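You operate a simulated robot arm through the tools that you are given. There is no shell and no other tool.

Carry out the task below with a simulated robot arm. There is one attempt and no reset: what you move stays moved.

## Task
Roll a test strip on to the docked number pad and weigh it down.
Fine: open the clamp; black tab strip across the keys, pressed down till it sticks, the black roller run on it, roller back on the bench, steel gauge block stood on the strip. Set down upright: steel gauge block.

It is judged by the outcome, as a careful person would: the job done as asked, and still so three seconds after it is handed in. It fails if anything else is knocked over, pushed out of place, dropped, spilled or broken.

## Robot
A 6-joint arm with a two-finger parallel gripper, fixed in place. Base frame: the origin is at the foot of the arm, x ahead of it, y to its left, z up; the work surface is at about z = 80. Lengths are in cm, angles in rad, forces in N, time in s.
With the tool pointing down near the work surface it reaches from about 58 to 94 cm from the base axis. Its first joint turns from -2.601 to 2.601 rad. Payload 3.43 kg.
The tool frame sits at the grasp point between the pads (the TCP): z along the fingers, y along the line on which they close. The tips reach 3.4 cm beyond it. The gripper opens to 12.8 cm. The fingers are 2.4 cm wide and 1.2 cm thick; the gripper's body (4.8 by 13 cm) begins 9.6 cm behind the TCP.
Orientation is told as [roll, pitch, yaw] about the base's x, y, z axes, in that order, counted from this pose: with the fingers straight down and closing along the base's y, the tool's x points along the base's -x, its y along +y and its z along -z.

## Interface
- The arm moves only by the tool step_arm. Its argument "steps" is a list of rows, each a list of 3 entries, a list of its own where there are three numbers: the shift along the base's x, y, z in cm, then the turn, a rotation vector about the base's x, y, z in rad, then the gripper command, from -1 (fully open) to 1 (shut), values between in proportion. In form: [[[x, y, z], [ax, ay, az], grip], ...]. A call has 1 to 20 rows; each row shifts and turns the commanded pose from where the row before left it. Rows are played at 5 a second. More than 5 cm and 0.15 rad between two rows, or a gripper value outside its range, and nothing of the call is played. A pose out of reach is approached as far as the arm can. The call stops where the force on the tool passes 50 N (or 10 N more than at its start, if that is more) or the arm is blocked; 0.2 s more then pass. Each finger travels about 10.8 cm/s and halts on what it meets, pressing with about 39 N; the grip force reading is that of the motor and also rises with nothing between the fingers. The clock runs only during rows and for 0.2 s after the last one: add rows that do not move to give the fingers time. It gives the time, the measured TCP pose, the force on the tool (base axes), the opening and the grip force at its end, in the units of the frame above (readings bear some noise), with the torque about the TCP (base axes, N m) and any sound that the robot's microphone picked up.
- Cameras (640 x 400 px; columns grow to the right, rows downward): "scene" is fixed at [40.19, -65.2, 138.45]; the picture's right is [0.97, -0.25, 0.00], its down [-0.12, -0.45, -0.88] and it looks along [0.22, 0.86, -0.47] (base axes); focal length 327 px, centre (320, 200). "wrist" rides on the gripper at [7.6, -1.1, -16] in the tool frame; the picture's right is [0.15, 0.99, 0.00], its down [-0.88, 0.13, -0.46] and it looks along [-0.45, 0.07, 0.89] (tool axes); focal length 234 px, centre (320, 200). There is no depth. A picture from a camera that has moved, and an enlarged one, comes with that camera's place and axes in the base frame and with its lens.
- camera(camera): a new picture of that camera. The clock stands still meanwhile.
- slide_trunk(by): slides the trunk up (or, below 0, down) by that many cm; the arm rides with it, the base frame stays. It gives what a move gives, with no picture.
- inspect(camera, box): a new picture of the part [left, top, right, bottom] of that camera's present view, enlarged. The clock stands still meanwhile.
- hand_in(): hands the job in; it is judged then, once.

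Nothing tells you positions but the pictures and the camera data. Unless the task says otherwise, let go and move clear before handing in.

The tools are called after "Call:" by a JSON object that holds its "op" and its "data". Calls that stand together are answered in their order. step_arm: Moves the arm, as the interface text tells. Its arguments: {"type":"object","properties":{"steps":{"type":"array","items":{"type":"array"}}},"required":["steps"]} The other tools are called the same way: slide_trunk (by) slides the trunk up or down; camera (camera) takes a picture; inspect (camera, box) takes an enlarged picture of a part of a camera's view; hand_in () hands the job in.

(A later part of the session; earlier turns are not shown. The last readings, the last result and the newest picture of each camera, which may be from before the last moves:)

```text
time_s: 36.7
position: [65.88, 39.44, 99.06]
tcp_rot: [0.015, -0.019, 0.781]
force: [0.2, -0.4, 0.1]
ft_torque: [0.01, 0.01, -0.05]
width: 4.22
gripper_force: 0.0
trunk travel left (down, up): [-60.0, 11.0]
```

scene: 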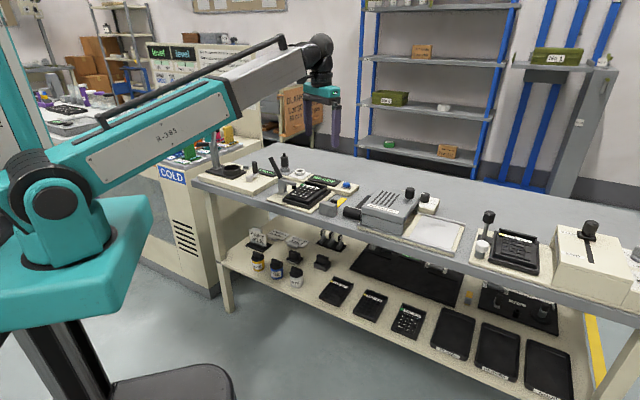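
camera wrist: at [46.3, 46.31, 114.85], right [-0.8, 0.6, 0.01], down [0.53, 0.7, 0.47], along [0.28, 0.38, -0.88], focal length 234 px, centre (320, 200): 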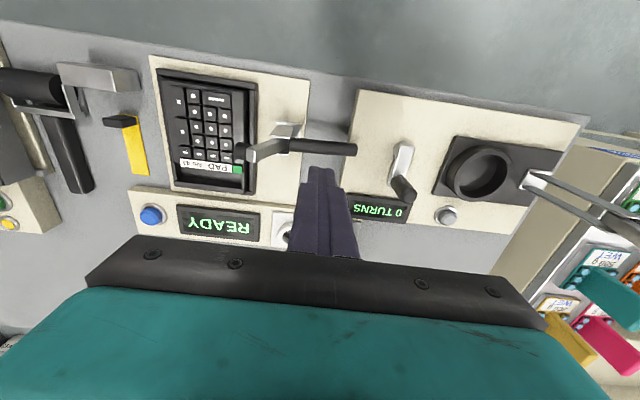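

Fast enough and smooth. I finish the move over the tab and level the tool by about a degree.

Call:
{"op": "step_arm", "data": {"steps": [[[0.25, -0.2, 0], [-0.004, 0, 0], 0.344], [[0.5, -0.45, 0], [-0.006, 0.001, 0], 0.344], [[0.8, -0.7, 0], [-0.006, 0.001, 0], 0.344], [[0.9, -0.75, 0], [-0.006, 0.001, 0], 0.344], [[0.9, -0.75, -0.2], [0, 0, 0], 0.344], [[0.8, -0.7, -0.4], [0, 0, 0], 0.344], [[0.6, -0.5, -0.6], [0, 0, 0], 0.344], [[0.37, -0.34, -0.8], [0, 0, 0], 0.344], [[0, 0, -0.8], [0, 0, 0], 0.344], [[0, 0, -0.6], [0, 0, 0], 0.344], [[0, 0, -0.3], [0, 0, 0], 0.344]]}}

Call:
{"op": "camera", "data": {"camera": "wrist"}}

Call:
{"op": "inspect", "data": {"camera": "scene", "box": [290, 140, 390, 225]}}

```text
time_s: 39.1
position: [70.88, 35.2, 95.35]
tcp_rot: [0.0, 0.0, 0.78]
force: [0.2, -0.8, 0.4]
ft_torque: [0.01, 0.04, -0.01]
width: 4.21
gripper_force: 0.1
trunk travel left (down, up): [-60.0, 11.0]
```

```text
taken
camera wrist: at [66.32, 29.15, 111.33], right [-0.8, 0.6, 0.0], down [0.53, 0.71, 0.46], along [0.27, 0.36, -0.89], focal length 234 px, centre (320, 200)
```

wrist: 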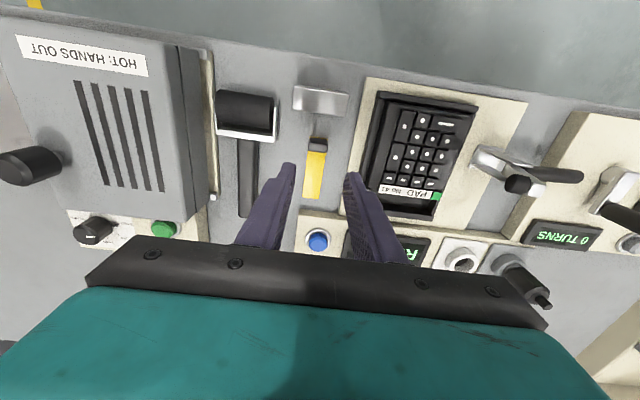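

```text
4.71 times, centred on (340, 182) of scene
camera zoom: at [40.19, -65.2, 138.45], right [0.97, -0.25, 0.0], down [-0.12, -0.45, -0.88], along [0.22, 0.86, -0.47], focal length 1538 px, centre (226, 282)
```

zoom: 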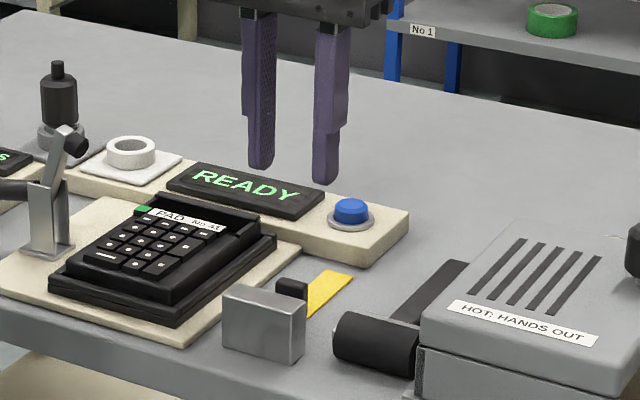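

Level now. I'll re-measure the tab closely from this lower viewpoint before descending.

Call:
{"op": "inspect", "data": {"camera": "wrist", "box": [270, 80, 370, 210]}}

Call:
{"op": "inspect", "data": {"camera": "wrist", "box": [190, 70, 300, 240]}}

```text
3.08 times, centred on (320, 145) of wrist
camera zoom: at [66.32, 29.15, 111.33], right [-0.8, 0.6, 0.0], down [0.53, 0.71, 0.46], along [0.27, 0.36, -0.89], focal length 720 px, centre (320, 369)
```

zoom: 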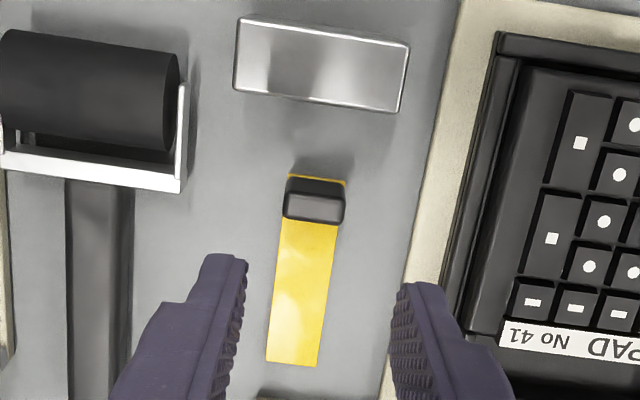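

```text
2.35 times, centred on (245, 155) of wrist
camera zoom: at [66.32, 29.15, 111.33], right [-0.8, 0.6, 0.0], down [0.53, 0.71, 0.46], along [0.27, 0.36, -0.89], focal length 551 px, centre (496, 306)
```

zoom: 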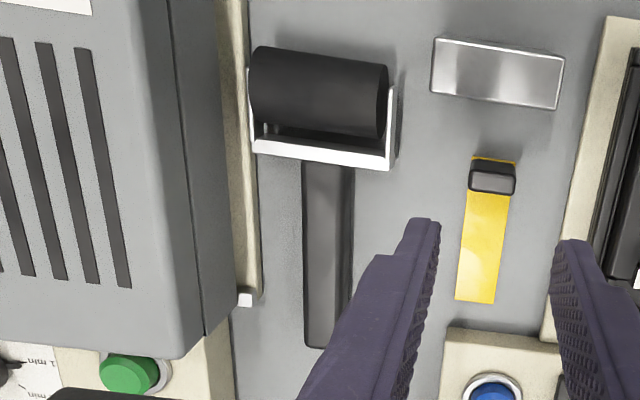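

The tab is confirmed at (71.0, 35.0), top at z about 82.6. I descend so the fingers straddle it, tips just above the bench.

Call:
{"op": "step_arm", "data": {"steps": [[[0.06, -0.1, -0.3], [0, 0, 0], 0.344], [[0.06, -0.08, -0.6], [0, 0, 0], 0.344], [[0, 0, -0.9], [0, 0, 0], 0.344], [[0, 0, -0.9], [0, 0, 0], 0.344], [[0, 0, -0.9], [0, 0, 0], 0.344], [[0, 0, -0.9], [0, 0, 0], 0.344], [[0, 0, -0.9], [0, 0, 0], 0.344], [[0, 0, -0.9], [0, 0, 0], 0.344], [[0, 0, -0.9], [0, 0, 0], 0.344], [[0, 0, -0.9], [0, 0, 0], 0.344], [[0, 0, -0.9], [0, 0, 0], 0.344], [[0, 0, -0.8], [0, 0, 0], 0.344], [[0, 0, -0.6], [0, 0, 0], 0.344], [[0, 0, -0.4], [0, 0, 0], 0.344], [[0, 0, -0.3], [0, 0, 0], 0.344], [[0, 0, 0], [0, 0, 0], 0.344]]}}

Call:
{"op": "camera", "data": {"camera": "wrist"}}

Call:
{"op": "inspect", "data": {"camera": "scene", "box": [310, 165, 390, 225]}}

```text
time_s: 42.5
position: [70.99, 35.12, 84.28]
tcp_rot: [0.001, 0.001, 0.779]
force: [-0.3, 0.5, -0.3]
ft_torque: [-0.01, 0.04, 0.01]
width: 4.21
gripper_force: 0.1
trunk travel left (down, up): [-60.0, 11.0]
```

```text
taken
camera wrist: at [66.4, 29.03, 100.24], right [-0.8, 0.6, 0.0], down [0.53, 0.71, 0.46], along [0.27, 0.36, -0.89], focal length 234 px, centre (320, 200)
```

wrist: 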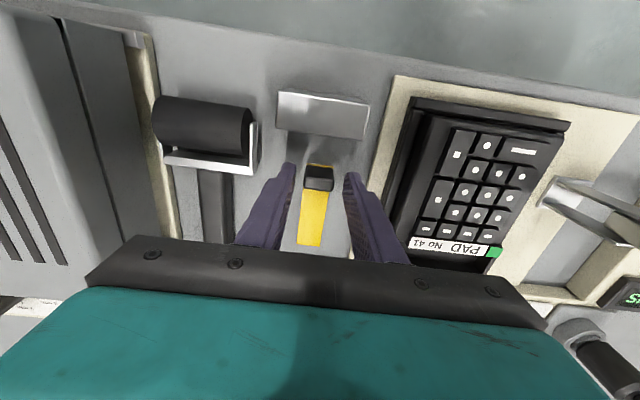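

```text
6.67 times, centred on (350, 195) of scene
camera zoom: at [40.19, -65.2, 138.45], right [0.97, -0.25, 0.0], down [-0.12, -0.45, -0.88], along [0.22, 0.86, -0.47], focal length 2178 px, centre (120, 233)
```

zoom: 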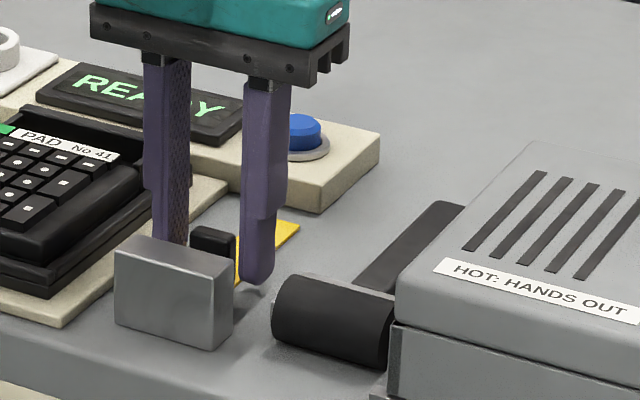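

The fingers straddle the tab well. I close on it.

Call:
{"op": "step_arm", "data": {"steps": [[[0, 0, 0], [0, 0, 0], 0.5], [[0, 0, 0], [0, 0, 0], 0.6], [[0, 0, 0], [0, 0, 0], 0.7], [[0, 0, 0], [0, 0, 0], 1], [[0, 0, 0], [0, 0, 0], 1], [[0, 0, 0], [0, 0, 0], 1]]}}

Call:
{"op": "camera", "data": {"camera": "wrist"}}

```text
time_s: 43.9
position: [70.96, 35.21, 84.31]
tcp_rot: [-0.001, 0.002, 0.78]
force: [-0.1, -0.4, 0.3]
ft_torque: [-0.02, 0.01, 0.01]
width: 2.3
gripper_force: 39.3
trunk travel left (down, up): [-60.0, 11.0]
```

```text
taken
camera wrist: at [66.41, 29.03, 100.25], right [-0.8, 0.6, 0.0], down [0.53, 0.71, 0.46], along [0.27, 0.36, -0.89], focal length 234 px, centre (320, 200)
```

wrist: 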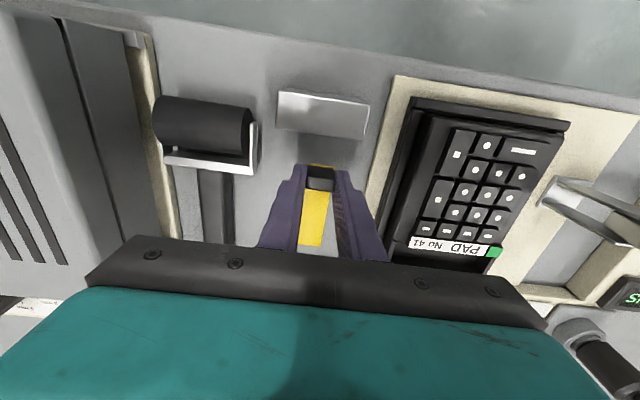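

Gripped at 2.3 cm. I lift the strip straight up and check it is carried level.

Call:
{"op": "step_arm", "data": {"steps": [[[0, 0, 0.2], [0, 0, 0], 1], [[0, 0, 0.3], [0, 0, 0], 1], [[0, 0, 0.5], [0, 0, 0], 1], [[0, 0, 0.7], [0, 0, 0], 1], [[0, 0, 0.9], [0, 0, 0], 1], [[0, 0, 0.9], [0, 0, 0], 1], [[0, 0, 0.9], [0, 0, 0], 1], [[0, 0, 0.9], [0, 0, 0], 1], [[0, 0, 0.9], [0, 0, 0], 1], [[0, 0, 0.9], [0, 0, 0], 1], [[0, 0, 0.9], [0, 0, 0], 1], [[0, 0, 0.9], [0, 0, 0], 1], [[0, 0, 0.9], [0, 0, 0], 1], [[0, 0, 0.9], [0, 0, 0], 1], [[0, 0, 0.7], [0, 0, 0], 1], [[0, 0, 0.5], [0, 0, 0], 1], [[0, 0, 0.3], [0, 0, 0], 1]]}}

Call:
{"op": "camera", "data": {"camera": "wrist"}}

Call:
{"op": "inspect", "data": {"camera": "scene", "box": [290, 130, 390, 225]}}

```text
time_s: 47.5
position: [70.99, 35.09, 96.52]
tcp_rot: [0.0, 0.0, 0.78]
force: [0.1, 0.1, -0.4]
ft_torque: [0.01, 0.0, 0.0]
width: 2.34
gripper_force: 38.9
trunk travel left (down, up): [-60.0, 11.0]
```

```text
taken
camera wrist: at [66.45, 28.96, 112.49], right [-0.8, 0.6, 0.0], down [0.53, 0.71, 0.46], along [0.27, 0.36, -0.89], focal length 234 px, centre (320, 200)
```

wrist: 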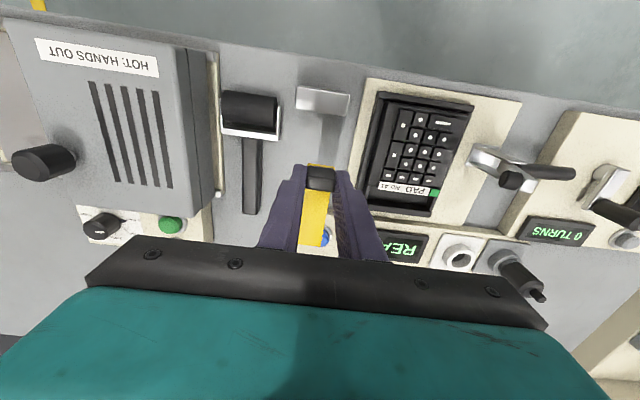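

```text
4.21 times, centred on (340, 178) of scene
camera zoom: at [40.19, -65.2, 138.45], right [0.97, -0.25, 0.0], down [-0.12, -0.45, -0.88], along [0.22, 0.86, -0.47], focal length 1376 px, centre (236, 295)
```

zoom: 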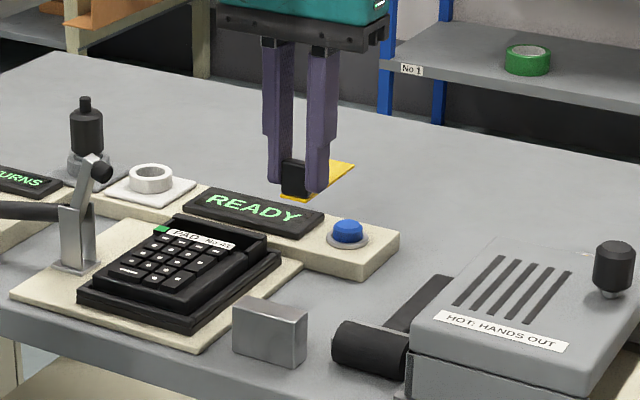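

The strip is carried level. Now I turn it a quarter turn (tab towards the clamp side, strip across the pad) while moving towards the pad.

Call:
{"op": "step_arm", "data": {"steps": [[[-0.1, 0.08, 0], [0, 0, -0.015], 1], [[-0.2, 0.16, 0], [0, 0, -0.03], 1], [[-0.38, 0.3, 0], [0, 0, -0.05], 1], [[-0.38, 0.3, 0], [0, 0, -0.05], 1], [[-0.38, 0.3, 0], [0, 0, -0.05], 1], [[-0.38, 0.3, 0], [0, 0, -0.05], 1], [[-0.38, 0.3, 0], [0, 0, -0.05], 1], [[-0.38, 0.3, 0], [0, 0, -0.05], 1], [[-0.38, 0.3, 0], [0, 0, -0.05], 1], [[-0.38, 0.3, 0], [0, 0, -0.05], 1], [[-0.38, 0.3, 0], [0, 0, -0.05], 1], [[-0.38, 0.3, 0], [0, 0, -0.05], 1], [[-0.38, 0.3, 0], [0, 0, -0.05], 1], [[-0.38, 0.3, 0], [0, 0, -0.05], 1], [[-0.38, 0.3, 0], [0, 0, -0.05], 1], [[-0.38, 0.3, 0], [0, 0, -0.05], 1], [[-0.38, 0.3, 0], [0, 0, -0.05], 1], [[-0.38, 0.3, 0], [0, 0, -0.05], 1], [[-0.2, 0.16, 0], [0, 0, -0.03], 1], [[-0.1, 0.08, 0], [0, 0, -0.015], 1]]}}

```text
time_s: 51.7
position: [64.42, 40.32, 96.52]
tcp_rot: [0.0, 0.0, -0.108]
force: [0.5, 0.6, -0.2]
ft_torque: [0.05, 0.05, 0.0]
width: 2.31
gripper_force: 39.4
trunk travel left (down, up): [-60.0, 11.0]
```

Call:
{"op": "step_arm", "data": {"steps": [[[-0.1, 0.08, 0], [0, 0, -0.015], 1], [[-0.25, 0.19, 0], [0, 0, -0.03], 1], [[-0.4, 0.32, 0], [0, 0, -0.05], 1], [[-0.4, 0.32, 0], [0, 0, -0.05], 1], [[-0.4, 0.32, 0], [0, 0, -0.05], 1], [[-0.4, 0.32, 0], [0, 0, -0.05], 1], [[-0.4, 0.32, 0], [0, 0, -0.05], 1], [[-0.4, 0.32, 0], [0, 0, -0.05], 1], [[-0.4, 0.32, 0], [0, 0, -0.05], 1], [[-0.4, 0.32, 0], [0, 0, -0.05], 1], [[-0.4, 0.32, 0], [0, 0, -0.05], 1], [[-0.4, 0.32, 0], [0, 0, -0.05], 1], [[-0.4, 0.3, 0], [0, 0, -0.05], 1], [[-0.4, 0.3, 0], [0, 0, -0.04], 1], [[-0.25, 0.18, 0], [0, 0, -0.03], 1], [[-0.19, 0.1, 0], [0, 0, -0.017], 1], [[0, 0, 0], [0, 0, 0], 1]]}}

Call:
{"op": "camera", "data": {"camera": "wrist"}}

Call:
{"op": "inspect", "data": {"camera": "scene", "box": [250, 120, 350, 215]}}

```text
time_s: 55.3
position: [58.7, 44.66, 96.4]
tcp_rot: [0.0, -0.001, -0.787]
force: [0.3, 0.2, -0.6]
ft_torque: [-0.01, 0.02, 0.01]
width: 2.3
gripper_force: 38.5
trunk travel left (down, up): [-60.0, 11.0]
```

```text
taken
camera wrist: at [52.56, 49.3, 112.4], right [0.6, 0.8, 0.0], down [0.71, -0.53, 0.46], along [0.36, -0.27, -0.89], focal length 234 px, centre (320, 200)
```

wrist: 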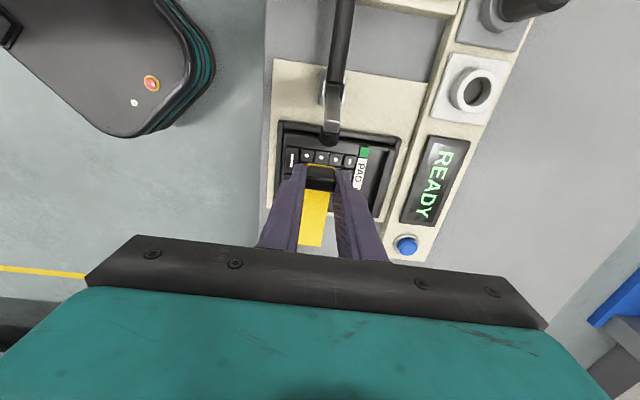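

```text
4.21 times, centred on (300, 168) of scene
camera zoom: at [40.19, -65.2, 138.45], right [0.97, -0.25, 0.0], down [-0.12, -0.45, -0.88], along [0.22, 0.86, -0.47], focal length 1376 px, centre (404, 337)
```

zoom: 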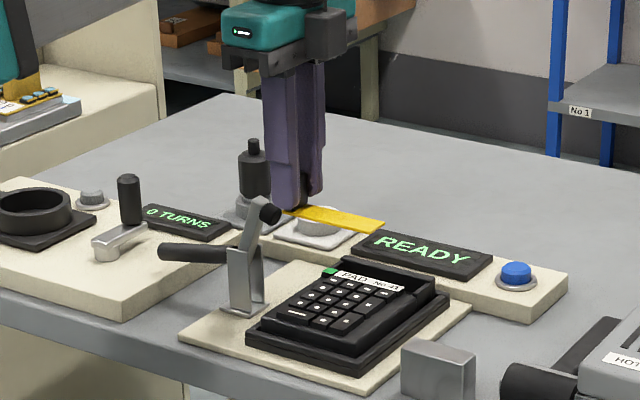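

The strip is now across the pad in orientation, tab on the clamp side with over a centimetre of clearance to the raised clamp tip. I descend to just above the keys.

Call:
{"op": "step_arm", "data": {"steps": [[[0.06, 0, -0.2], [0, 0, 0], 1], [[0.05, 0, -0.4], [0, 0, 0], 1], [[0, 0, -0.7], [0, 0, 0], 1], [[0, 0, -0.8], [0, 0, 0], 1], [[0, 0, -0.8], [0, 0, 0], 1], [[0, 0, -0.8], [0, 0, 0], 1], [[0, 0, -0.8], [0, 0, 0], 1], [[0, 0, -0.6], [0, 0, 0], 1], [[0, 0, -0.4], [0, 0, 0], 1], [[0, 0, -0.3], [0, 0, 0], 1], [[0, 0, 0], [0, 0, 0], 1]]}}

Call:
{"op": "inspect", "data": {"camera": "scene", "box": [270, 150, 340, 215]}}

Call:
{"op": "camera", "data": {"camera": "wrist"}}

```text
time_s: 57.7
position: [58.93, 44.62, 90.67]
tcp_rot: [0.0, 0.0, -0.79]
force: [0.5, 0.4, -0.8]
ft_torque: [0.0, -0.01, 0.0]
width: 2.3
gripper_force: 39.3
trunk travel left (down, up): [-60.0, 11.0]
```

```text
6.15 times, centred on (305, 182) of scene
camera zoom: at [40.19, -65.2, 138.45], right [0.97, -0.25, 0.0], down [-0.12, -0.45, -0.88], along [0.22, 0.86, -0.47], focal length 2011 px, centre (412, 308)
```

zoom: 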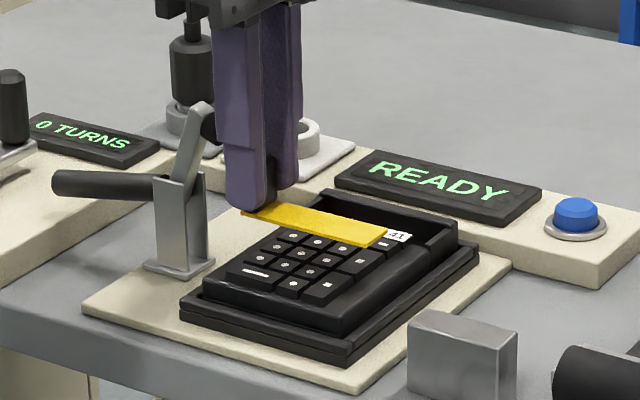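

```text
taken
camera wrist: at [52.73, 49.27, 106.67], right [0.6, 0.8, 0.0], down [0.71, -0.53, 0.46], along [0.36, -0.27, -0.89], focal length 234 px, centre (320, 200)
```

wrist: 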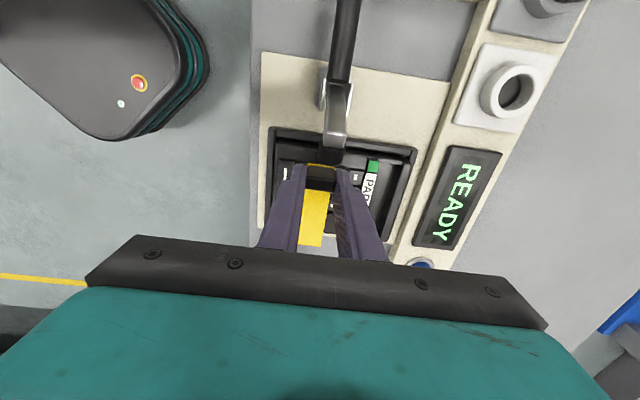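

Everything is clear; the strip is just above the keys. I lower in small steps until contact.

Call:
{"op": "step_arm", "data": {"steps": [[[0, 0, -0.2], [0, 0, 0], 1], [[0, 0, -0.25], [0, 0, 0], 1], [[0, 0, -0.25], [0, 0, 0], 1], [[0, 0, -0.2], [0, 0, 0], 1], [[0, 0, -0.15], [0, 0, 0], 1], [[0, 0, -0.1], [0, 0, 0], 1], [[0, 0, 0], [0, 0, 0], 1]]}}

```text
time_s: 59.3
position: [58.88, 44.59, 89.55]
tcp_rot: [-0.001, 0.001, -0.79]
force: [0.0, 0.0, -0.7]
ft_torque: [0.02, -0.01, -0.03]
width: 2.31
gripper_force: 39.0
trunk travel left (down, up): [-60.0, 11.0]
```

Call:
{"op": "step_arm", "data": {"steps": [[[0, 0, -0.1], [0, 0, 0], 1], [[0, 0, -0.1], [0, 0, 0], 1], [[0, 0, -0.1], [0, 0, 0], 1], [[0, 0, -0.1], [0, 0, 0], 1], [[0, 0, 0], [0, 0, 0], 1]]}}

Call:
{"op": "inspect", "data": {"camera": "scene", "box": [280, 160, 340, 215]}}

```text
time_s: 60.5
position: [58.81, 44.62, 89.17]
tcp_rot: [0.001, 0.001, -0.788]
force: [0.5, -0.2, 0.0]
ft_torque: [0.03, -0.03, 0.01]
width: 2.3
gripper_force: 38.9
trunk travel left (down, up): [-60.0, 11.0]
```

```text
7.27 times, centred on (310, 188) of scene
camera zoom: at [40.19, -65.2, 138.45], right [0.97, -0.25, 0.0], down [-0.12, -0.45, -0.88], along [0.22, 0.86, -0.47], focal length 2376 px, centre (393, 291)
```

zoom: 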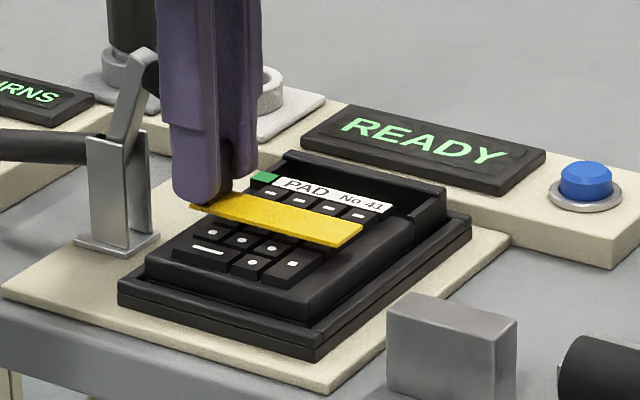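

Still no contact. I keep lowering in tenths.

Call:
{"op": "step_arm", "data": {"steps": [[[0, 0, -0.1], [0, 0, 0], 1], [[0, 0, -0.1], [0, 0, 0], 1], [[0, 0, -0.1], [0, 0, 0], 1], [[0, 0, 0], [0, 0, 0], 1]]}}

```text
time_s: 61.5
position: [58.85, 44.74, 88.81]
tcp_rot: [-0.001, 0.001, -0.787]
force: [-0.6, -0.2, 0.0]
ft_torque: [0.02, 0.02, 0.02]
width: 2.3
gripper_force: 38.6
trunk travel left (down, up): [-60.0, 11.0]
```

Call:
{"op": "step_arm", "data": {"steps": [[[0, 0, -0.1], [0, 0, 0], 1], [[0, 0, -0.1], [0, 0, 0], 1], [[0, 0, -0.1], [0, 0, 0], 1], [[0, 0, 0], [0, 0, 0], 1]]}}

Call:
{"op": "inspect", "data": {"camera": "scene", "box": [290, 170, 335, 210]}}

```text
time_s: 62.5
position: [58.83, 44.59, 88.47]
tcp_rot: [0.0, 0.0, -0.787]
force: [0.1, 0.0, 0.1]
ft_torque: [0.04, 0.01, 0.0]
width: 2.31
gripper_force: 38.9
trunk travel left (down, up): [-60.0, 11.0]
```

```text
10.00 times, centred on (312, 190) of scene
camera zoom: at [40.19, -65.2, 138.45], right [0.97, -0.25, 0.0], down [-0.12, -0.45, -0.88], along [0.22, 0.86, -0.47], focal length 3267 px, centre (395, 300)
```

zoom: 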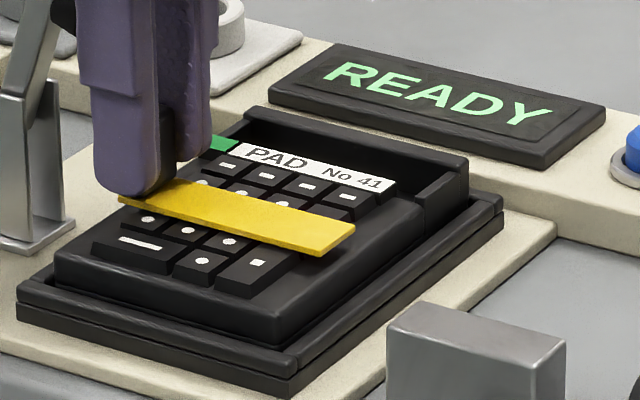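

The strip is centred over the middle key row. I lower further until it touches.

Call:
{"op": "step_arm", "data": {"steps": [[[0, 0, -0.1], [0, 0, 0], 1], [[0, 0, -0.1], [0, 0, 0], 1], [[0, 0, 0], [0, 0, 0], 1]]}}

Call:
{"op": "step_arm", "data": {"steps": [[[0, 0, -0.1], [0, 0, 0], 1], [[0, 0, -0.1], [0, 0, 0], 1], [[0, 0, 0], [0, 0, 0], 1]]}}

```text
time_s: 63.3
position: [58.82, 44.77, 88.36]
tcp_rot: [0.003, -0.001, -0.788]
force: [-0.6, -0.7, 3.3]
ft_torque: [-0.08, -0.11, 0.03]
width: 2.28
gripper_force: 39.6
trunk travel left (down, up): [-60.0, 11.0]
```

```text
time_s: 64.1
position: [58.85, 44.68, 88.37]
tcp_rot: [0.004, 0.001, -0.789]
force: [0.8, 2.5, 18.0]
ft_torque: [-0.24, -0.24, 0.01]
width: 2.31
gripper_force: 38.8
trunk travel left (down, up): [-60.0, 11.0]
```

Contact: 18 N upward at z 88.37. I press a touch more and hold, listening for any sound of it sticking.

Call:
{"op": "step_arm", "data": {"steps": [[[0, 0, -0.06], [0, 0, 0], 1], [[0, 0, 0], [0, 0, 0], 1], [[0, 0, 0], [0, 0, 0], 1], [[0, 0, 0], [0, 0, 0], 1], [[0, 0, 0], [0, 0, 0], 1], [[0, 0, 0], [0, 0, 0], 1]]}}

Call:
{"op": "inspect", "data": {"camera": "scene", "box": [280, 160, 340, 215]}}

```text
time_s: 65.5
position: [58.74, 44.54, 88.22]
tcp_rot: [0.003, 0.0, -0.79]
force: [1.9, 1.5, 31.6]
ft_torque: [-0.05, -0.12, 0.04]
width: 2.28
gripper_force: 39.2
trunk travel left (down, up): [-60.0, 11.0]
```

```text
7.27 times, centred on (310, 188) of scene
camera zoom: at [40.19, -65.2, 138.45], right [0.97, -0.25, 0.0], down [-0.12, -0.45, -0.88], along [0.22, 0.86, -0.47], focal length 2376 px, centre (393, 291)
```

zoom: 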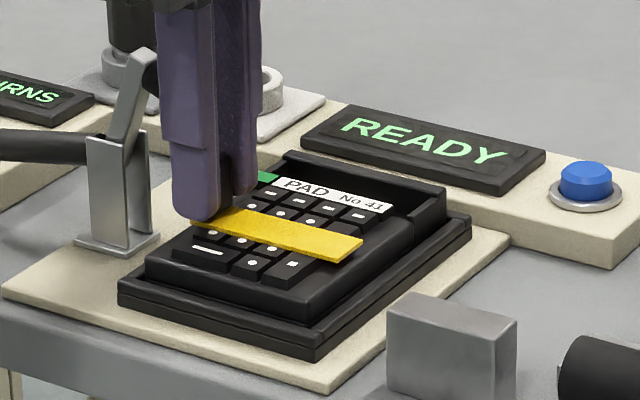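

No sound yet and force rises slowly, so I relax the push, then open the fingers without moving.

Call:
{"op": "step_arm", "data": {"steps": [[[0, 0, 0.1], [0, 0, 0], 1], [[0, 0, 0.08], [0, 0, 0], 1], [[0, 0, 0], [0, 0, 0], 1]]}}

```text
time_s: 66.3
position: [58.82, 44.61, 88.24]
tcp_rot: [-0.002, 0.002, -0.788]
force: [-1.9, -0.8, 8.7]
ft_torque: [0.08, 0.15, 0.04]
width: 2.31
gripper_force: 39.4
trunk travel left (down, up): [-60.0, 11.0]
```

Call:
{"op": "step_arm", "data": {"steps": [[[0, 0, 0.06], [0, 0, 0], 1], [[0, 0, 0], [0, 0, 0], 1], [[0, 0, 0], [0, 0, 0], 1]]}}

```text
time_s: 67.1
position: [58.99, 44.62, 88.34]
tcp_rot: [0.002, 0.0, -0.789]
force: [-0.1, 0.2, -1.4]
ft_torque: [0.04, 0.02, -0.01]
width: 2.29
gripper_force: 39.7
trunk travel left (down, up): [-60.0, 11.0]
```

The push is relaxed to about zero. I open the fingers slowly to let go of the tab.

Call:
{"op": "step_arm", "data": {"steps": [[[0, 0, 0], [0, 0, 0], 0.6], [[0, 0, 0], [0, 0, 0], 0.5], [[0, 0, 0], [0, 0, 0], 0.35], [[0, 0, 0], [0, 0, 0], 0.3], [[0, 0, 0], [0, 0, 0], 0.3]]}}

Call:
{"op": "step_arm", "data": {"steps": [[[0, 0, 0.2], [0, 0, 0], 0.3], [[0, 0, 0.4], [0, 0, 0], 0.3], [[0, 0, 0.6], [0, 0, 0], 0.3], [[0, 0, 0.8], [0, 0, 0], 0.3], [[0, 0, 0.8], [0, 0, 0], 0.3], [[0, 0, 0.8], [0, 0, 0], 0.3], [[0, 0, 0.8], [0, 0, 0], 0.3], [[0, 0, 0.6], [0, 0, 0], 0.3], [[0, 0, 0.4], [0, 0, 0], 0.3], [[0, 0, 0.2], [0, 0, 0], 0.3]]}}

Call:
{"op": "camera", "data": {"camera": "wrist"}}

Call:
{"op": "inspect", "data": {"camera": "scene", "box": [280, 160, 340, 215]}}

```text
time_s: 68.3
position: [58.89, 44.75, 88.38]
tcp_rot: [-0.001, -0.001, -0.788]
force: [0.4, -0.3, 1.0]
ft_torque: [0.01, -0.02, 0.04]
width: 4.46
gripper_force: 0.0
trunk travel left (down, up): [-60.0, 11.0]
```

```text
time_s: 70.5
position: [58.87, 44.74, 93.97]
tcp_rot: [-0.002, 0.0, -0.79]
force: [0.4, 0.8, 0.1]
ft_torque: [0.03, 0.0, 0.01]
width: 4.48
gripper_force: 0.1
trunk travel left (down, up): [-60.0, 11.0]
```

```text
taken
camera wrist: at [52.72, 49.28, 109.88], right [0.6, 0.8, 0.0], down [0.71, -0.53, 0.46], along [0.36, -0.27, -0.89], focal length 234 px, centre (320, 200)
```

wrist: 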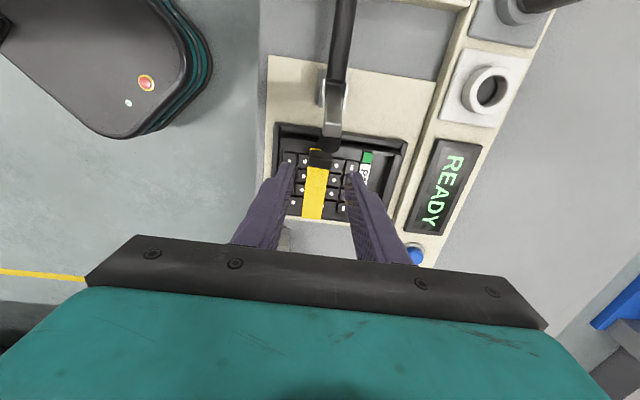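

```text
7.27 times, centred on (310, 188) of scene
camera zoom: at [40.19, -65.2, 138.45], right [0.97, -0.25, 0.0], down [-0.12, -0.45, -0.88], along [0.22, 0.86, -0.47], focal length 2376 px, centre (393, 291)
```

zoom: 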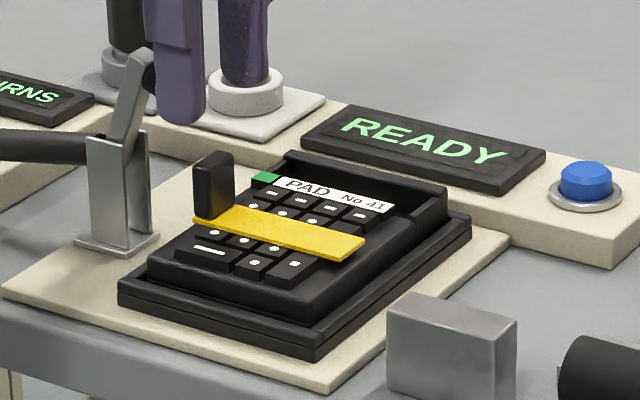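

The strip lies flat across the middle keys. Next I shut the fingers and press down on the strip itself near its middle to make sure it sticks.

Call:
{"op": "step_arm", "data": {"steps": [[[0.2, -0.2, 0], [0, 0, 0], 1], [[0.4, -0.4, 0], [0, 0, 0], 1], [[0.6, -0.6, 0], [0, 0, 0], 1], [[0.6, -0.6, 0], [0, 0, 0], 1], [[0.5, -0.5, 0], [0, 0, 0], 1], [[0.4, -0.4, -0.3], [0, 0, 0], 1], [[0.15, -0.2, -0.6], [0, 0, 0], 1], [[0, 0, -0.8], [0, 0, 0], 1], [[0, 0, -0.8], [0, 0, 0], 1], [[0, 0, -0.8], [0, 0, 0], 1], [[0, 0, -0.7], [0, 0, 0], 1], [[0, 0, -0.6], [0, 0, 0], 1], [[0, 0, -0.4], [0, 0, 0], 1], [[0, 0, -0.3], [0, 0, 0], 1], [[0, 0, -0.2], [0, 0, 0], 1], [[0, 0, 0], [0, 0, 0], 1]]}}

Call:
{"op": "inspect", "data": {"camera": "scene", "box": [280, 160, 340, 215]}}

```text
time_s: 73.9
position: [61.82, 41.8, 88.59]
tcp_rot: [0.0, -0.001, -0.79]
force: [0.2, -0.3, 0.8]
ft_torque: [0.0, 0.01, 0.0]
width: 0.0
gripper_force: 33.0
trunk travel left (down, up): [-60.0, 11.0]
```

```text
7.27 times, centred on (310, 188) of scene
camera zoom: at [40.19, -65.2, 138.45], right [0.97, -0.25, 0.0], down [-0.12, -0.45, -0.88], along [0.22, 0.86, -0.47], focal length 2376 px, centre (393, 291)
```

zoom: 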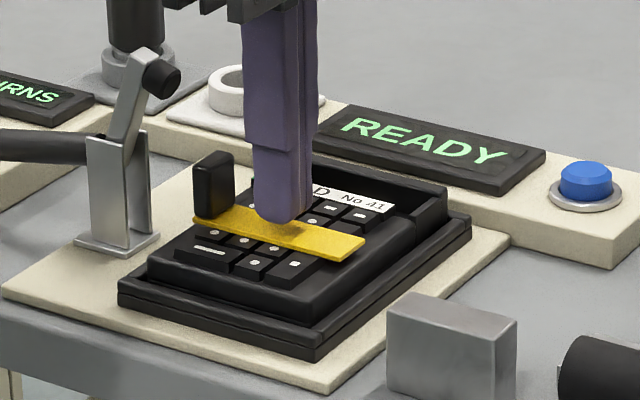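

The shut fingers are centred above the strip, about 1 cm up. I press down slowly.

Call:
{"op": "step_arm", "data": {"steps": [[[0, 0, -0.25], [0, 0, 0], 1], [[0, 0, -0.25], [0, 0, 0], 1], [[0, 0, -0.2], [0, 0, 0], 1], [[0, 0, -0.15], [0, 0, 0], 1], [[0, 0, -0.1], [0, 0, 0], 1], [[0, 0, 0], [0, 0, 0], 1]]}}

```text
time_s: 75.3
position: [61.64, 41.85, 87.67]
tcp_rot: [0.003, 0.0, -0.788]
force: [2.9, 1.5, 15.5]
ft_torque: [0.06, -0.08, 0.01]
width: 0.0
gripper_force: 33.1
trunk travel left (down, up): [-60.0, 11.0]
```

Contact at 15 N. I hold with a slight extra push.

Call:
{"op": "step_arm", "data": {"steps": [[[0, 0, -0.04], [0, 0, 0], 1], [[0, 0, 0], [0, 0, 0], 1], [[0, 0, 0], [0, 0, 0], 1], [[0, 0, 0], [0, 0, 0], 1], [[0, 0, 0], [0, 0, 0], 1], [[0, 0, 0], [0, 0, 0], 1], [[0, 0, 0], [0, 0, 0], 1], [[0, 0, 0], [0, 0, 0], 1]]}}

Call:
{"op": "inspect", "data": {"camera": "scene", "box": [280, 160, 340, 215]}}

```text
time_s: 77.1
position: [61.6, 41.61, 87.7]
tcp_rot: [0.004, 0.0, -0.788]
force: [2.1, 2.9, 27.7]
ft_torque: [0.04, -0.04, 0.02]
width: 0.01
gripper_force: 32.7
trunk travel left (down, up): [-60.0, 11.0]
```

```text
7.27 times, centred on (310, 188) of scene
camera zoom: at [40.19, -65.2, 138.45], right [0.97, -0.25, 0.0], down [-0.12, -0.45, -0.88], along [0.22, 0.86, -0.47], focal length 2376 px, centre (393, 291)
```

zoom: 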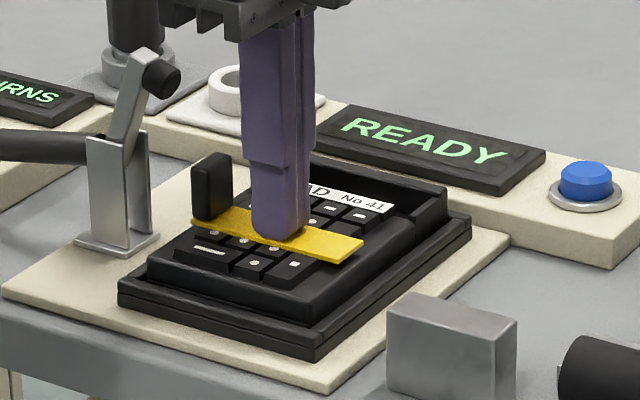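

The strip was pressed with about 28 N for well over a second and hasn't moved. I lift off and swing back over to the roller, turning the tool to straddle its handle.

Call:
{"op": "step_arm", "data": {"steps": [[[0, 0, 0.1], [0, 0, 0], 1], [[0, 0, 0.2], [0, 0, 0], 1], [[0, 0, 0.4], [0, 0, 0], 1], [[0, 0, 0.7], [0, 0, 0], 1], [[0, 0, 0.9], [0, 0, 0], 1], [[0, 0, 0.9], [0, 0, 0], 1], [[0, 0, 0.9], [0, 0, 0], 1], [[0.1, -0.05, 0.9], [0, 0, 0.015], 1], [[0.2, -0.1, 0.9], [0, 0, 0.03], 1], [[0.4, -0.25, 0.8], [0, 0, 0.05], 1], [[0.55, -0.33, 0.5], [0, 0, 0.05], 1], [[0.55, -0.33, 0.3], [0, 0, 0.05], 1], [[0.55, -0.33, 0], [0, 0, 0.05], 1], [[0.55, -0.33, 0], [0, 0, 0.05], 1], [[0.55, -0.33, 0], [0, 0, 0.05], 1], [[0.55, -0.33, 0], [0, 0, 0.05], 1], [[0.55, -0.33, 0], [0, 0, 0.05], 1], [[0.55, -0.33, 0], [0, 0, 0.05], 1], [[0.3, -0.18, 0], [0, 0, 0.03], 1], [[0.1, -0.1, 0], [0, 0, 0.015], 1]]}}

```text
time_s: 81.3
position: [67.22, 38.57, 94.9]
tcp_rot: [0.0, -0.001, -0.249]
force: [-0.3, -0.6, -0.7]
ft_torque: [0.02, 0.03, 0.0]
width: 0.0
gripper_force: 32.7
trunk travel left (down, up): [-60.0, 11.0]
```

Call:
{"op": "step_arm", "data": {"steps": [[[0.15, -0.1, 0], [0, 0, 0.015], 1], [[0.35, -0.2, 0], [0, 0, 0.035], 1], [[0.6, -0.38, 0], [0, 0, 0.055], 1], [[0.65, -0.41, 0], [0, 0, 0.06], 1], [[0.65, -0.41, 0], [0, 0, 0.06], 1], [[0.65, -0.41, 0], [0, 0, 0.06], 1], [[0.65, -0.41, 0], [0, 0, 0.06], 1], [[0.65, -0.41, 0], [0, 0, 0.06], 1], [[0.65, -0.41, 0], [0, 0, 0.06], 1], [[0.65, -0.41, 0], [0, 0, 0.06], 1], [[0.65, -0.41, 0], [0, 0, 0.06], 0.3125], [[0.65, -0.41, 0], [0, 0, 0.06], 0.3125], [[0.65, -0.41, 0], [0, 0, 0.06], 0.3125], [[0.65, -0.41, 0], [0, 0, 0.06], 0.3125], [[0.65, -0.41, 0], [0, 0, 0.06], 0.3125], [[0.65, -0.41, 0], [0, 0, 0.06], 0.3125], [[0.6, -0.38, 0], [0, 0, 0.055], 0.3125], [[0.4, -0.25, 0], [0, 0, 0.05], 0.3125], [[0.3, -0.15, 0], [0, 0, 0.025], 0.3125], [[0.1, -0.1, 0], [0, 0, 0.015], 0.3125]]}}

Call:
{"op": "camera", "data": {"camera": "wrist"}}

Call:
{"op": "inspect", "data": {"camera": "scene", "box": [310, 150, 410, 225]}}

```text
time_s: 85.5
position: [78.1, 31.6, 95.09]
tcp_rot: [-0.002, 0.001, 0.781]
force: [-0.3, 0.4, 0.0]
ft_torque: [0.0, -0.01, 0.0]
width: 4.4
gripper_force: 0.0
trunk travel left (down, up): [-60.0, 11.0]
```

```text
taken
camera wrist: at [73.65, 25.48, 110.94], right [-0.8, 0.6, 0.0], down [0.53, 0.71, 0.46], along [0.27, 0.36, -0.89], focal length 234 px, centre (320, 200)
```

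wrist: 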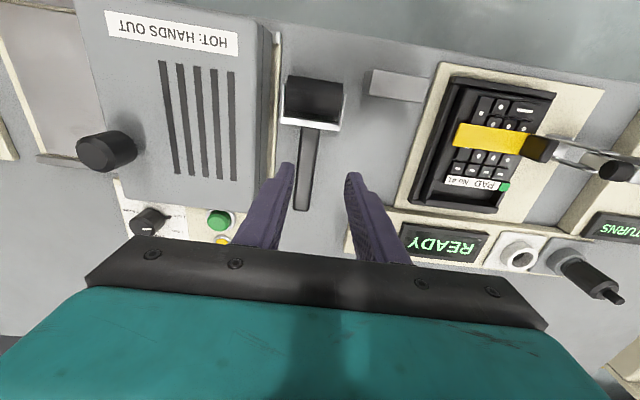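

```text
5.33 times, centred on (360, 188) of scene
camera zoom: at [40.19, -65.2, 138.45], right [0.97, -0.25, 0.0], down [-0.12, -0.45, -0.88], along [0.22, 0.86, -0.47], focal length 1743 px, centre (107, 267)
```

zoom: 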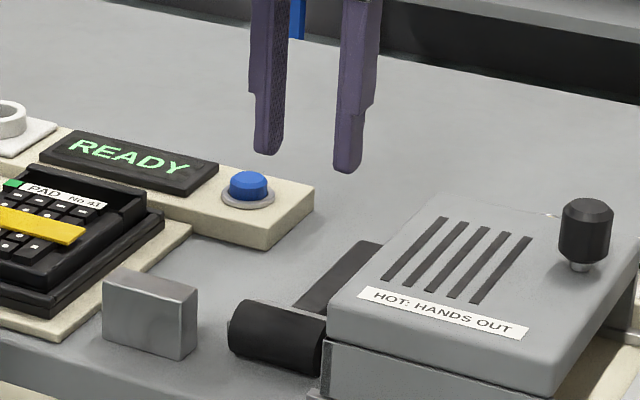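

I'm above the roller handle. I zoom in to see its exact shape and the clearance to the hot-plate base.

Call:
{"op": "inspect", "data": {"camera": "wrist", "box": [255, 60, 375, 220]}}

Call:
{"op": "inspect", "data": {"camera": "scene", "box": [345, 190, 390, 225]}}

```text
2.50 times, centred on (315, 140) of wrist
camera zoom: at [73.65, 25.48, 110.94], right [-0.8, 0.6, 0.0], down [0.53, 0.71, 0.46], along [0.27, 0.36, -0.89], focal length 585 px, centre (332, 350)
```

zoom: 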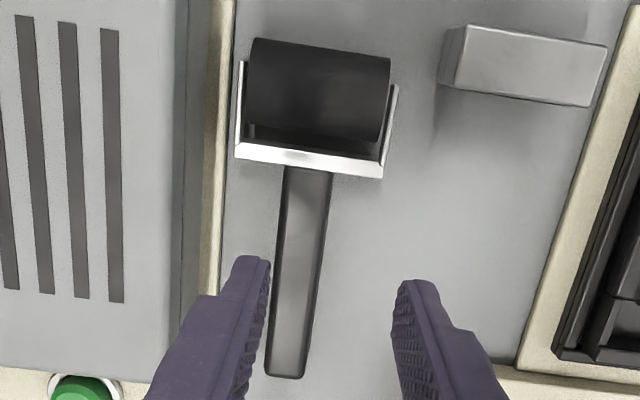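

```text
11.43 times, centred on (368, 208) of scene
camera zoom: at [40.19, -65.2, 138.45], right [0.97, -0.25, 0.0], down [-0.12, -0.45, -0.88], along [0.22, 0.86, -0.47], focal length 3734 px, centre (-223, 114)
```

zoom: 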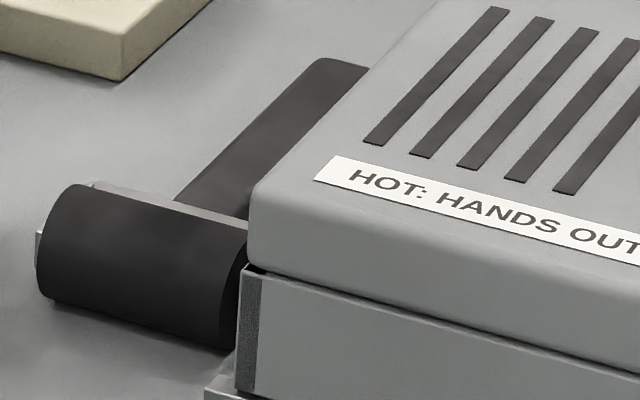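

The roller's handle lies flat on the bench (top about z 81.45, about 2.2 wide), cylinder radius about 1.75 cm centred near (75.2, 26.5). I descend over the handle just behind the bracket.

Call:
{"op": "step_arm", "data": {"steps": [[[0.15, -0.25, 0], [0, 0, 0.005], 0.3125], [[0.35, -0.55, -0.2], [0, 0, 0.005], 0.3125], [[0.25, -0.4, -0.5], [0, 0, 0], 0.3125], [[0.1, -0.17, -0.8], [0, 0, 0], 0.3125], [[0, 0, -0.9], [0, 0, 0], 0.3125], [[0, 0, -0.9], [0, 0, 0], 0.3125], [[0, 0, -0.9], [0, 0, 0], 0.3125], [[0, 0, -0.9], [0, 0, 0], 0.3125], [[0, 0, -0.9], [0, 0, 0], 0.3125], [[0, 0, -0.9], [0, 0, 0], 0.3125], [[0, 0, -0.7], [0, 0, 0], 0.3125], [[0, 0, -0.5], [0, 0, 0], 0.3125], [[0, 0, -0.3], [0, 0, 0], 0.3125], [[0, 0, 0], [0, 0, 0], 0.3125]]}}

Call:
{"op": "camera", "data": {"camera": "wrist"}}

Call:
{"op": "inspect", "data": {"camera": "scene", "box": [320, 160, 400, 225]}}

```text
time_s: 88.5
position: [78.94, 30.32, 86.52]
tcp_rot: [-0.001, 0.0, 0.791]
force: [-0.3, -0.4, -0.4]
ft_torque: [0.0, 0.04, -0.01]
width: 4.4
gripper_force: 0.0
trunk travel left (down, up): [-60.0, 11.0]
```

```text
taken
camera wrist: at [74.45, 24.15, 102.44], right [-0.81, 0.59, 0.0], down [0.53, 0.72, 0.46], along [0.27, 0.37, -0.89], focal length 234 px, centre (320, 200)
```

wrist: 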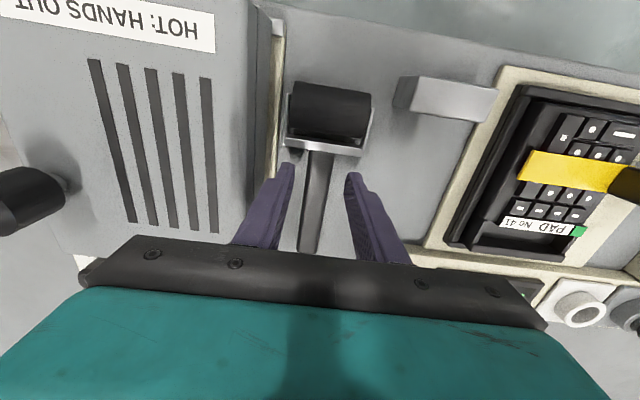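

```text
6.15 times, centred on (360, 192) of scene
camera zoom: at [40.19, -65.2, 138.45], right [0.97, -0.25, 0.0], down [-0.12, -0.45, -0.88], along [0.22, 0.86, -0.47], focal length 2011 px, centre (74, 246)
```

zoom: 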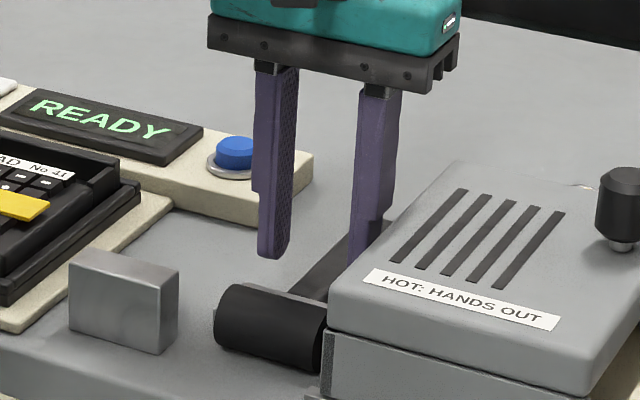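

Centred well. I go down the last 2.6 cm so the tips sit just above the bench, beside the handle.

Call:
{"op": "step_arm", "data": {"steps": [[[0, 0, -0.3], [0, 0, 0], 0.3125], [[0, 0, -0.6], [0, 0, 0], 0.3125], [[0, 0, -0.6], [0, 0, 0], 0.3125], [[0, 0, -0.5], [0, 0, 0], 0.3125], [[0, 0, -0.3], [0, 0, 0], 0.3125], [[0, 0, -0.2], [0, 0, 0], 0.3125], [[0, 0, -0.1], [0, 0, 0], 0.3125], [[0, 0, 0], [0, 0, 0], 0.3125]]}}

Call:
{"op": "camera", "data": {"camera": "wrist"}}

Call:
{"op": "inspect", "data": {"camera": "scene", "box": [330, 175, 390, 225]}}

```text
time_s: 90.3
position: [79.13, 30.13, 83.95]
tcp_rot: [-0.001, 0.002, 0.788]
force: [0.7, 0.2, -0.4]
ft_torque: [0.02, -0.02, 0.01]
width: 4.42
gripper_force: 0.1
trunk travel left (down, up): [-60.0, 11.0]
```

```text
taken
camera wrist: at [74.53, 24.07, 99.86], right [-0.81, 0.59, 0.0], down [0.53, 0.72, 0.45], along [0.27, 0.37, -0.89], focal length 234 px, centre (320, 200)
```

wrist: 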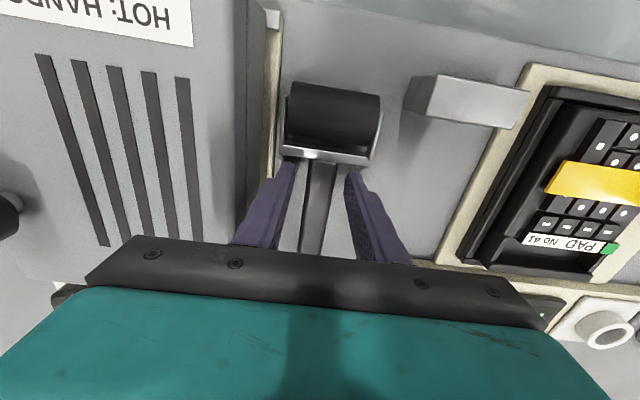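

```text
8.00 times, centred on (360, 200) of scene
camera zoom: at [40.19, -65.2, 138.45], right [0.97, -0.25, 0.0], down [-0.12, -0.45, -0.88], along [0.22, 0.86, -0.47], focal length 2614 px, centre (0, 200)
```

zoom: 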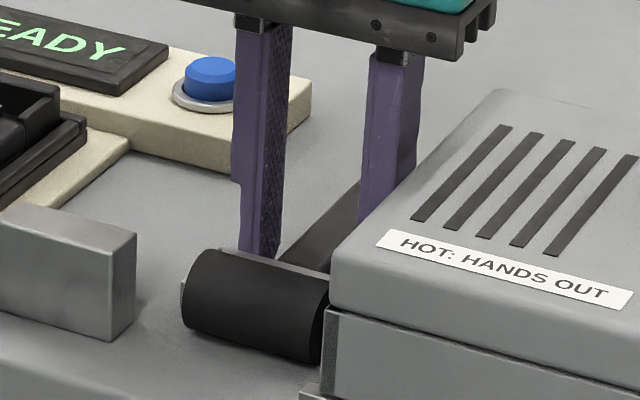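

I drop 0.2 cm more for a fuller grip and close on the handle.

Call:
{"op": "step_arm", "data": {"steps": [[[0, 0, -0.1], [0, 0, 0], 0.3125], [[0, 0, -0.1], [0, 0, 0], 0.3125], [[0, 0, 0], [0, 0, 0], 0.45], [[0, 0, 0], [0, 0, 0], 0.55], [[0, 0, 0], [0, 0, 0], 0.65], [[0, 0, 0], [0, 0, 0], 1], [[0, 0, 0], [0, 0, 0], 1], [[0, 0, 0], [0, 0, 0], 1]]}}

Call:
{"op": "camera", "data": {"camera": "wrist"}}

```text
time_s: 92.1
position: [79.15, 30.08, 83.69]
tcp_rot: [0.0, 0.003, 0.791]
force: [-0.4, 0.3, -0.1]
ft_torque: [0.01, -0.01, -0.02]
width: 2.33
gripper_force: 39.0
trunk travel left (down, up): [-60.0, 11.0]
```

```text
taken
camera wrist: at [74.52, 24.08, 99.69], right [-0.81, 0.59, 0.0], down [0.53, 0.72, 0.45], along [0.27, 0.37, -0.89], focal length 234 px, centre (320, 200)
```

wrist: 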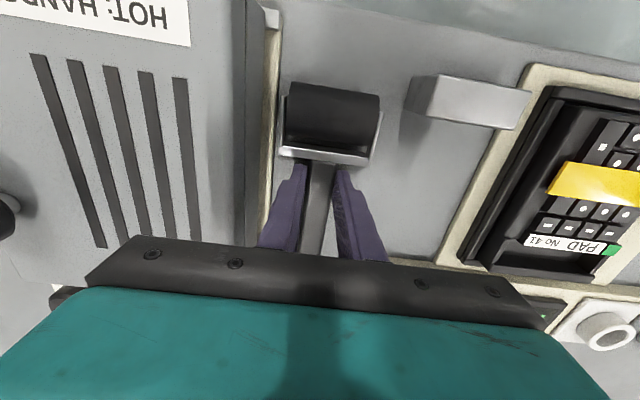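

The handle is gripped (2.33 cm); I note this pose (79.15, 30.08, 83.69, yaw 0.79) for putting it back. I lift a little and check that it does not droop.

Call:
{"op": "step_arm", "data": {"steps": [[[0, 0, 0.1], [0, 0, 0], 1], [[0, 0, 0.2], [0, 0, 0], 1], [[0, 0, 0.3], [0, 0, 0], 1], [[0, 0, 0.4], [0, 0, 0], 1], [[0, 0, 0.4], [0, 0, 0], 1], [[0, 0, 0.3], [0, 0, 0], 1], [[0, 0, 0.2], [0, 0, 0], 1], [[0, 0, 0], [0, 0, 0], 1]]}}

Call:
{"op": "camera", "data": {"camera": "wrist"}}

Call:
{"op": "inspect", "data": {"camera": "scene", "box": [330, 175, 390, 225]}}

```text
time_s: 93.9
position: [79.0, 30.24, 85.71]
tcp_rot: [0.002, 0.003, 0.791]
force: [0.0, -0.2, -1.7]
ft_torque: [0.01, -0.04, 0.0]
width: 2.31
gripper_force: 38.8
trunk travel left (down, up): [-60.0, 11.0]
```

```text
taken
camera wrist: at [74.49, 24.12, 101.59], right [-0.81, 0.59, 0.0], down [0.53, 0.72, 0.45], along [0.27, 0.37, -0.89], focal length 234 px, centre (320, 200)
```

wrist: 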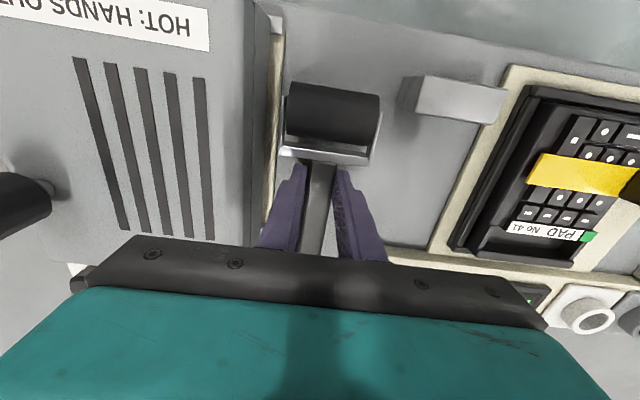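

```text
8.00 times, centred on (360, 200) of scene
camera zoom: at [40.19, -65.2, 138.45], right [0.97, -0.25, 0.0], down [-0.12, -0.45, -0.88], along [0.22, 0.86, -0.47], focal length 2614 px, centre (0, 200)
```

zoom: 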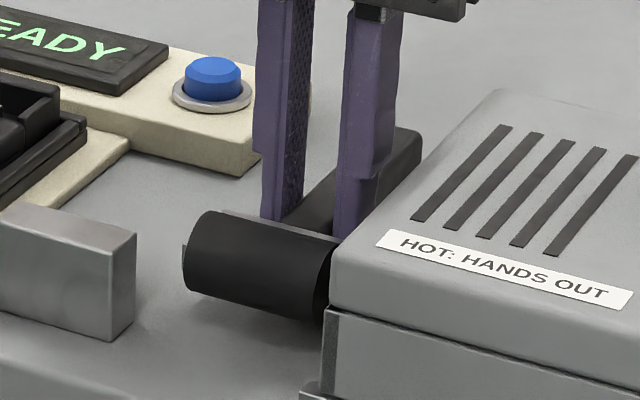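

The roller hangs firmly with no droop (about 0.17 kg). I lift it clear, then turn it a quarter turn on the way to the pad so its handle points away from the tab.

Call:
{"op": "step_arm", "data": {"steps": [[[0, 0, 0.3], [0, 0, 0], 1], [[0, 0, 0.6], [0, 0, 0], 1], [[0, 0, 0.8], [0, 0, 0], 1], [[0, 0, 0.9], [0, 0, 0], 1], [[0, 0, 0.9], [0, 0, 0], 1], [[0, 0, 0.9], [0, 0, 0], 1], [[0, 0, 0.9], [0, 0, 0], 1], [[0, 0, 0.9], [0, 0, 0], 1], [[0, 0, 0.9], [0, 0, 0], 1], [[-0.1, 0.05, 0.9], [0, 0, -0.015], 1], [[-0.25, 0.15, 0.6], [0, 0, -0.03], 1], [[-0.4, 0.2, 0.4], [0, 0, -0.05], 1], [[-0.5, 0.27, 0.2], [0, 0, -0.05], 1], [[-0.5, 0.27, 0], [0, 0, -0.05], 1], [[-0.5, 0.27, 0], [0, 0, -0.05], 1], [[-0.5, 0.27, 0], [0, 0, -0.05], 1], [[-0.5, 0.27, 0], [0, 0, -0.05], 1], [[-0.5, 0.27, 0], [0, 0, -0.05], 1], [[-0.3, 0.18, 0], [0, 0, -0.03], 1], [[-0.1, 0.1, 0], [0, 0, -0.015], 1]]}}

```text
time_s: 98.1
position: [74.9, 32.53, 94.95]
tcp_rot: [0.0, 0.002, 0.352]
force: [-0.4, 0.2, -0.7]
ft_torque: [0.0, -0.03, -0.01]
width: 2.32
gripper_force: 39.4
trunk travel left (down, up): [-60.0, 11.0]
```

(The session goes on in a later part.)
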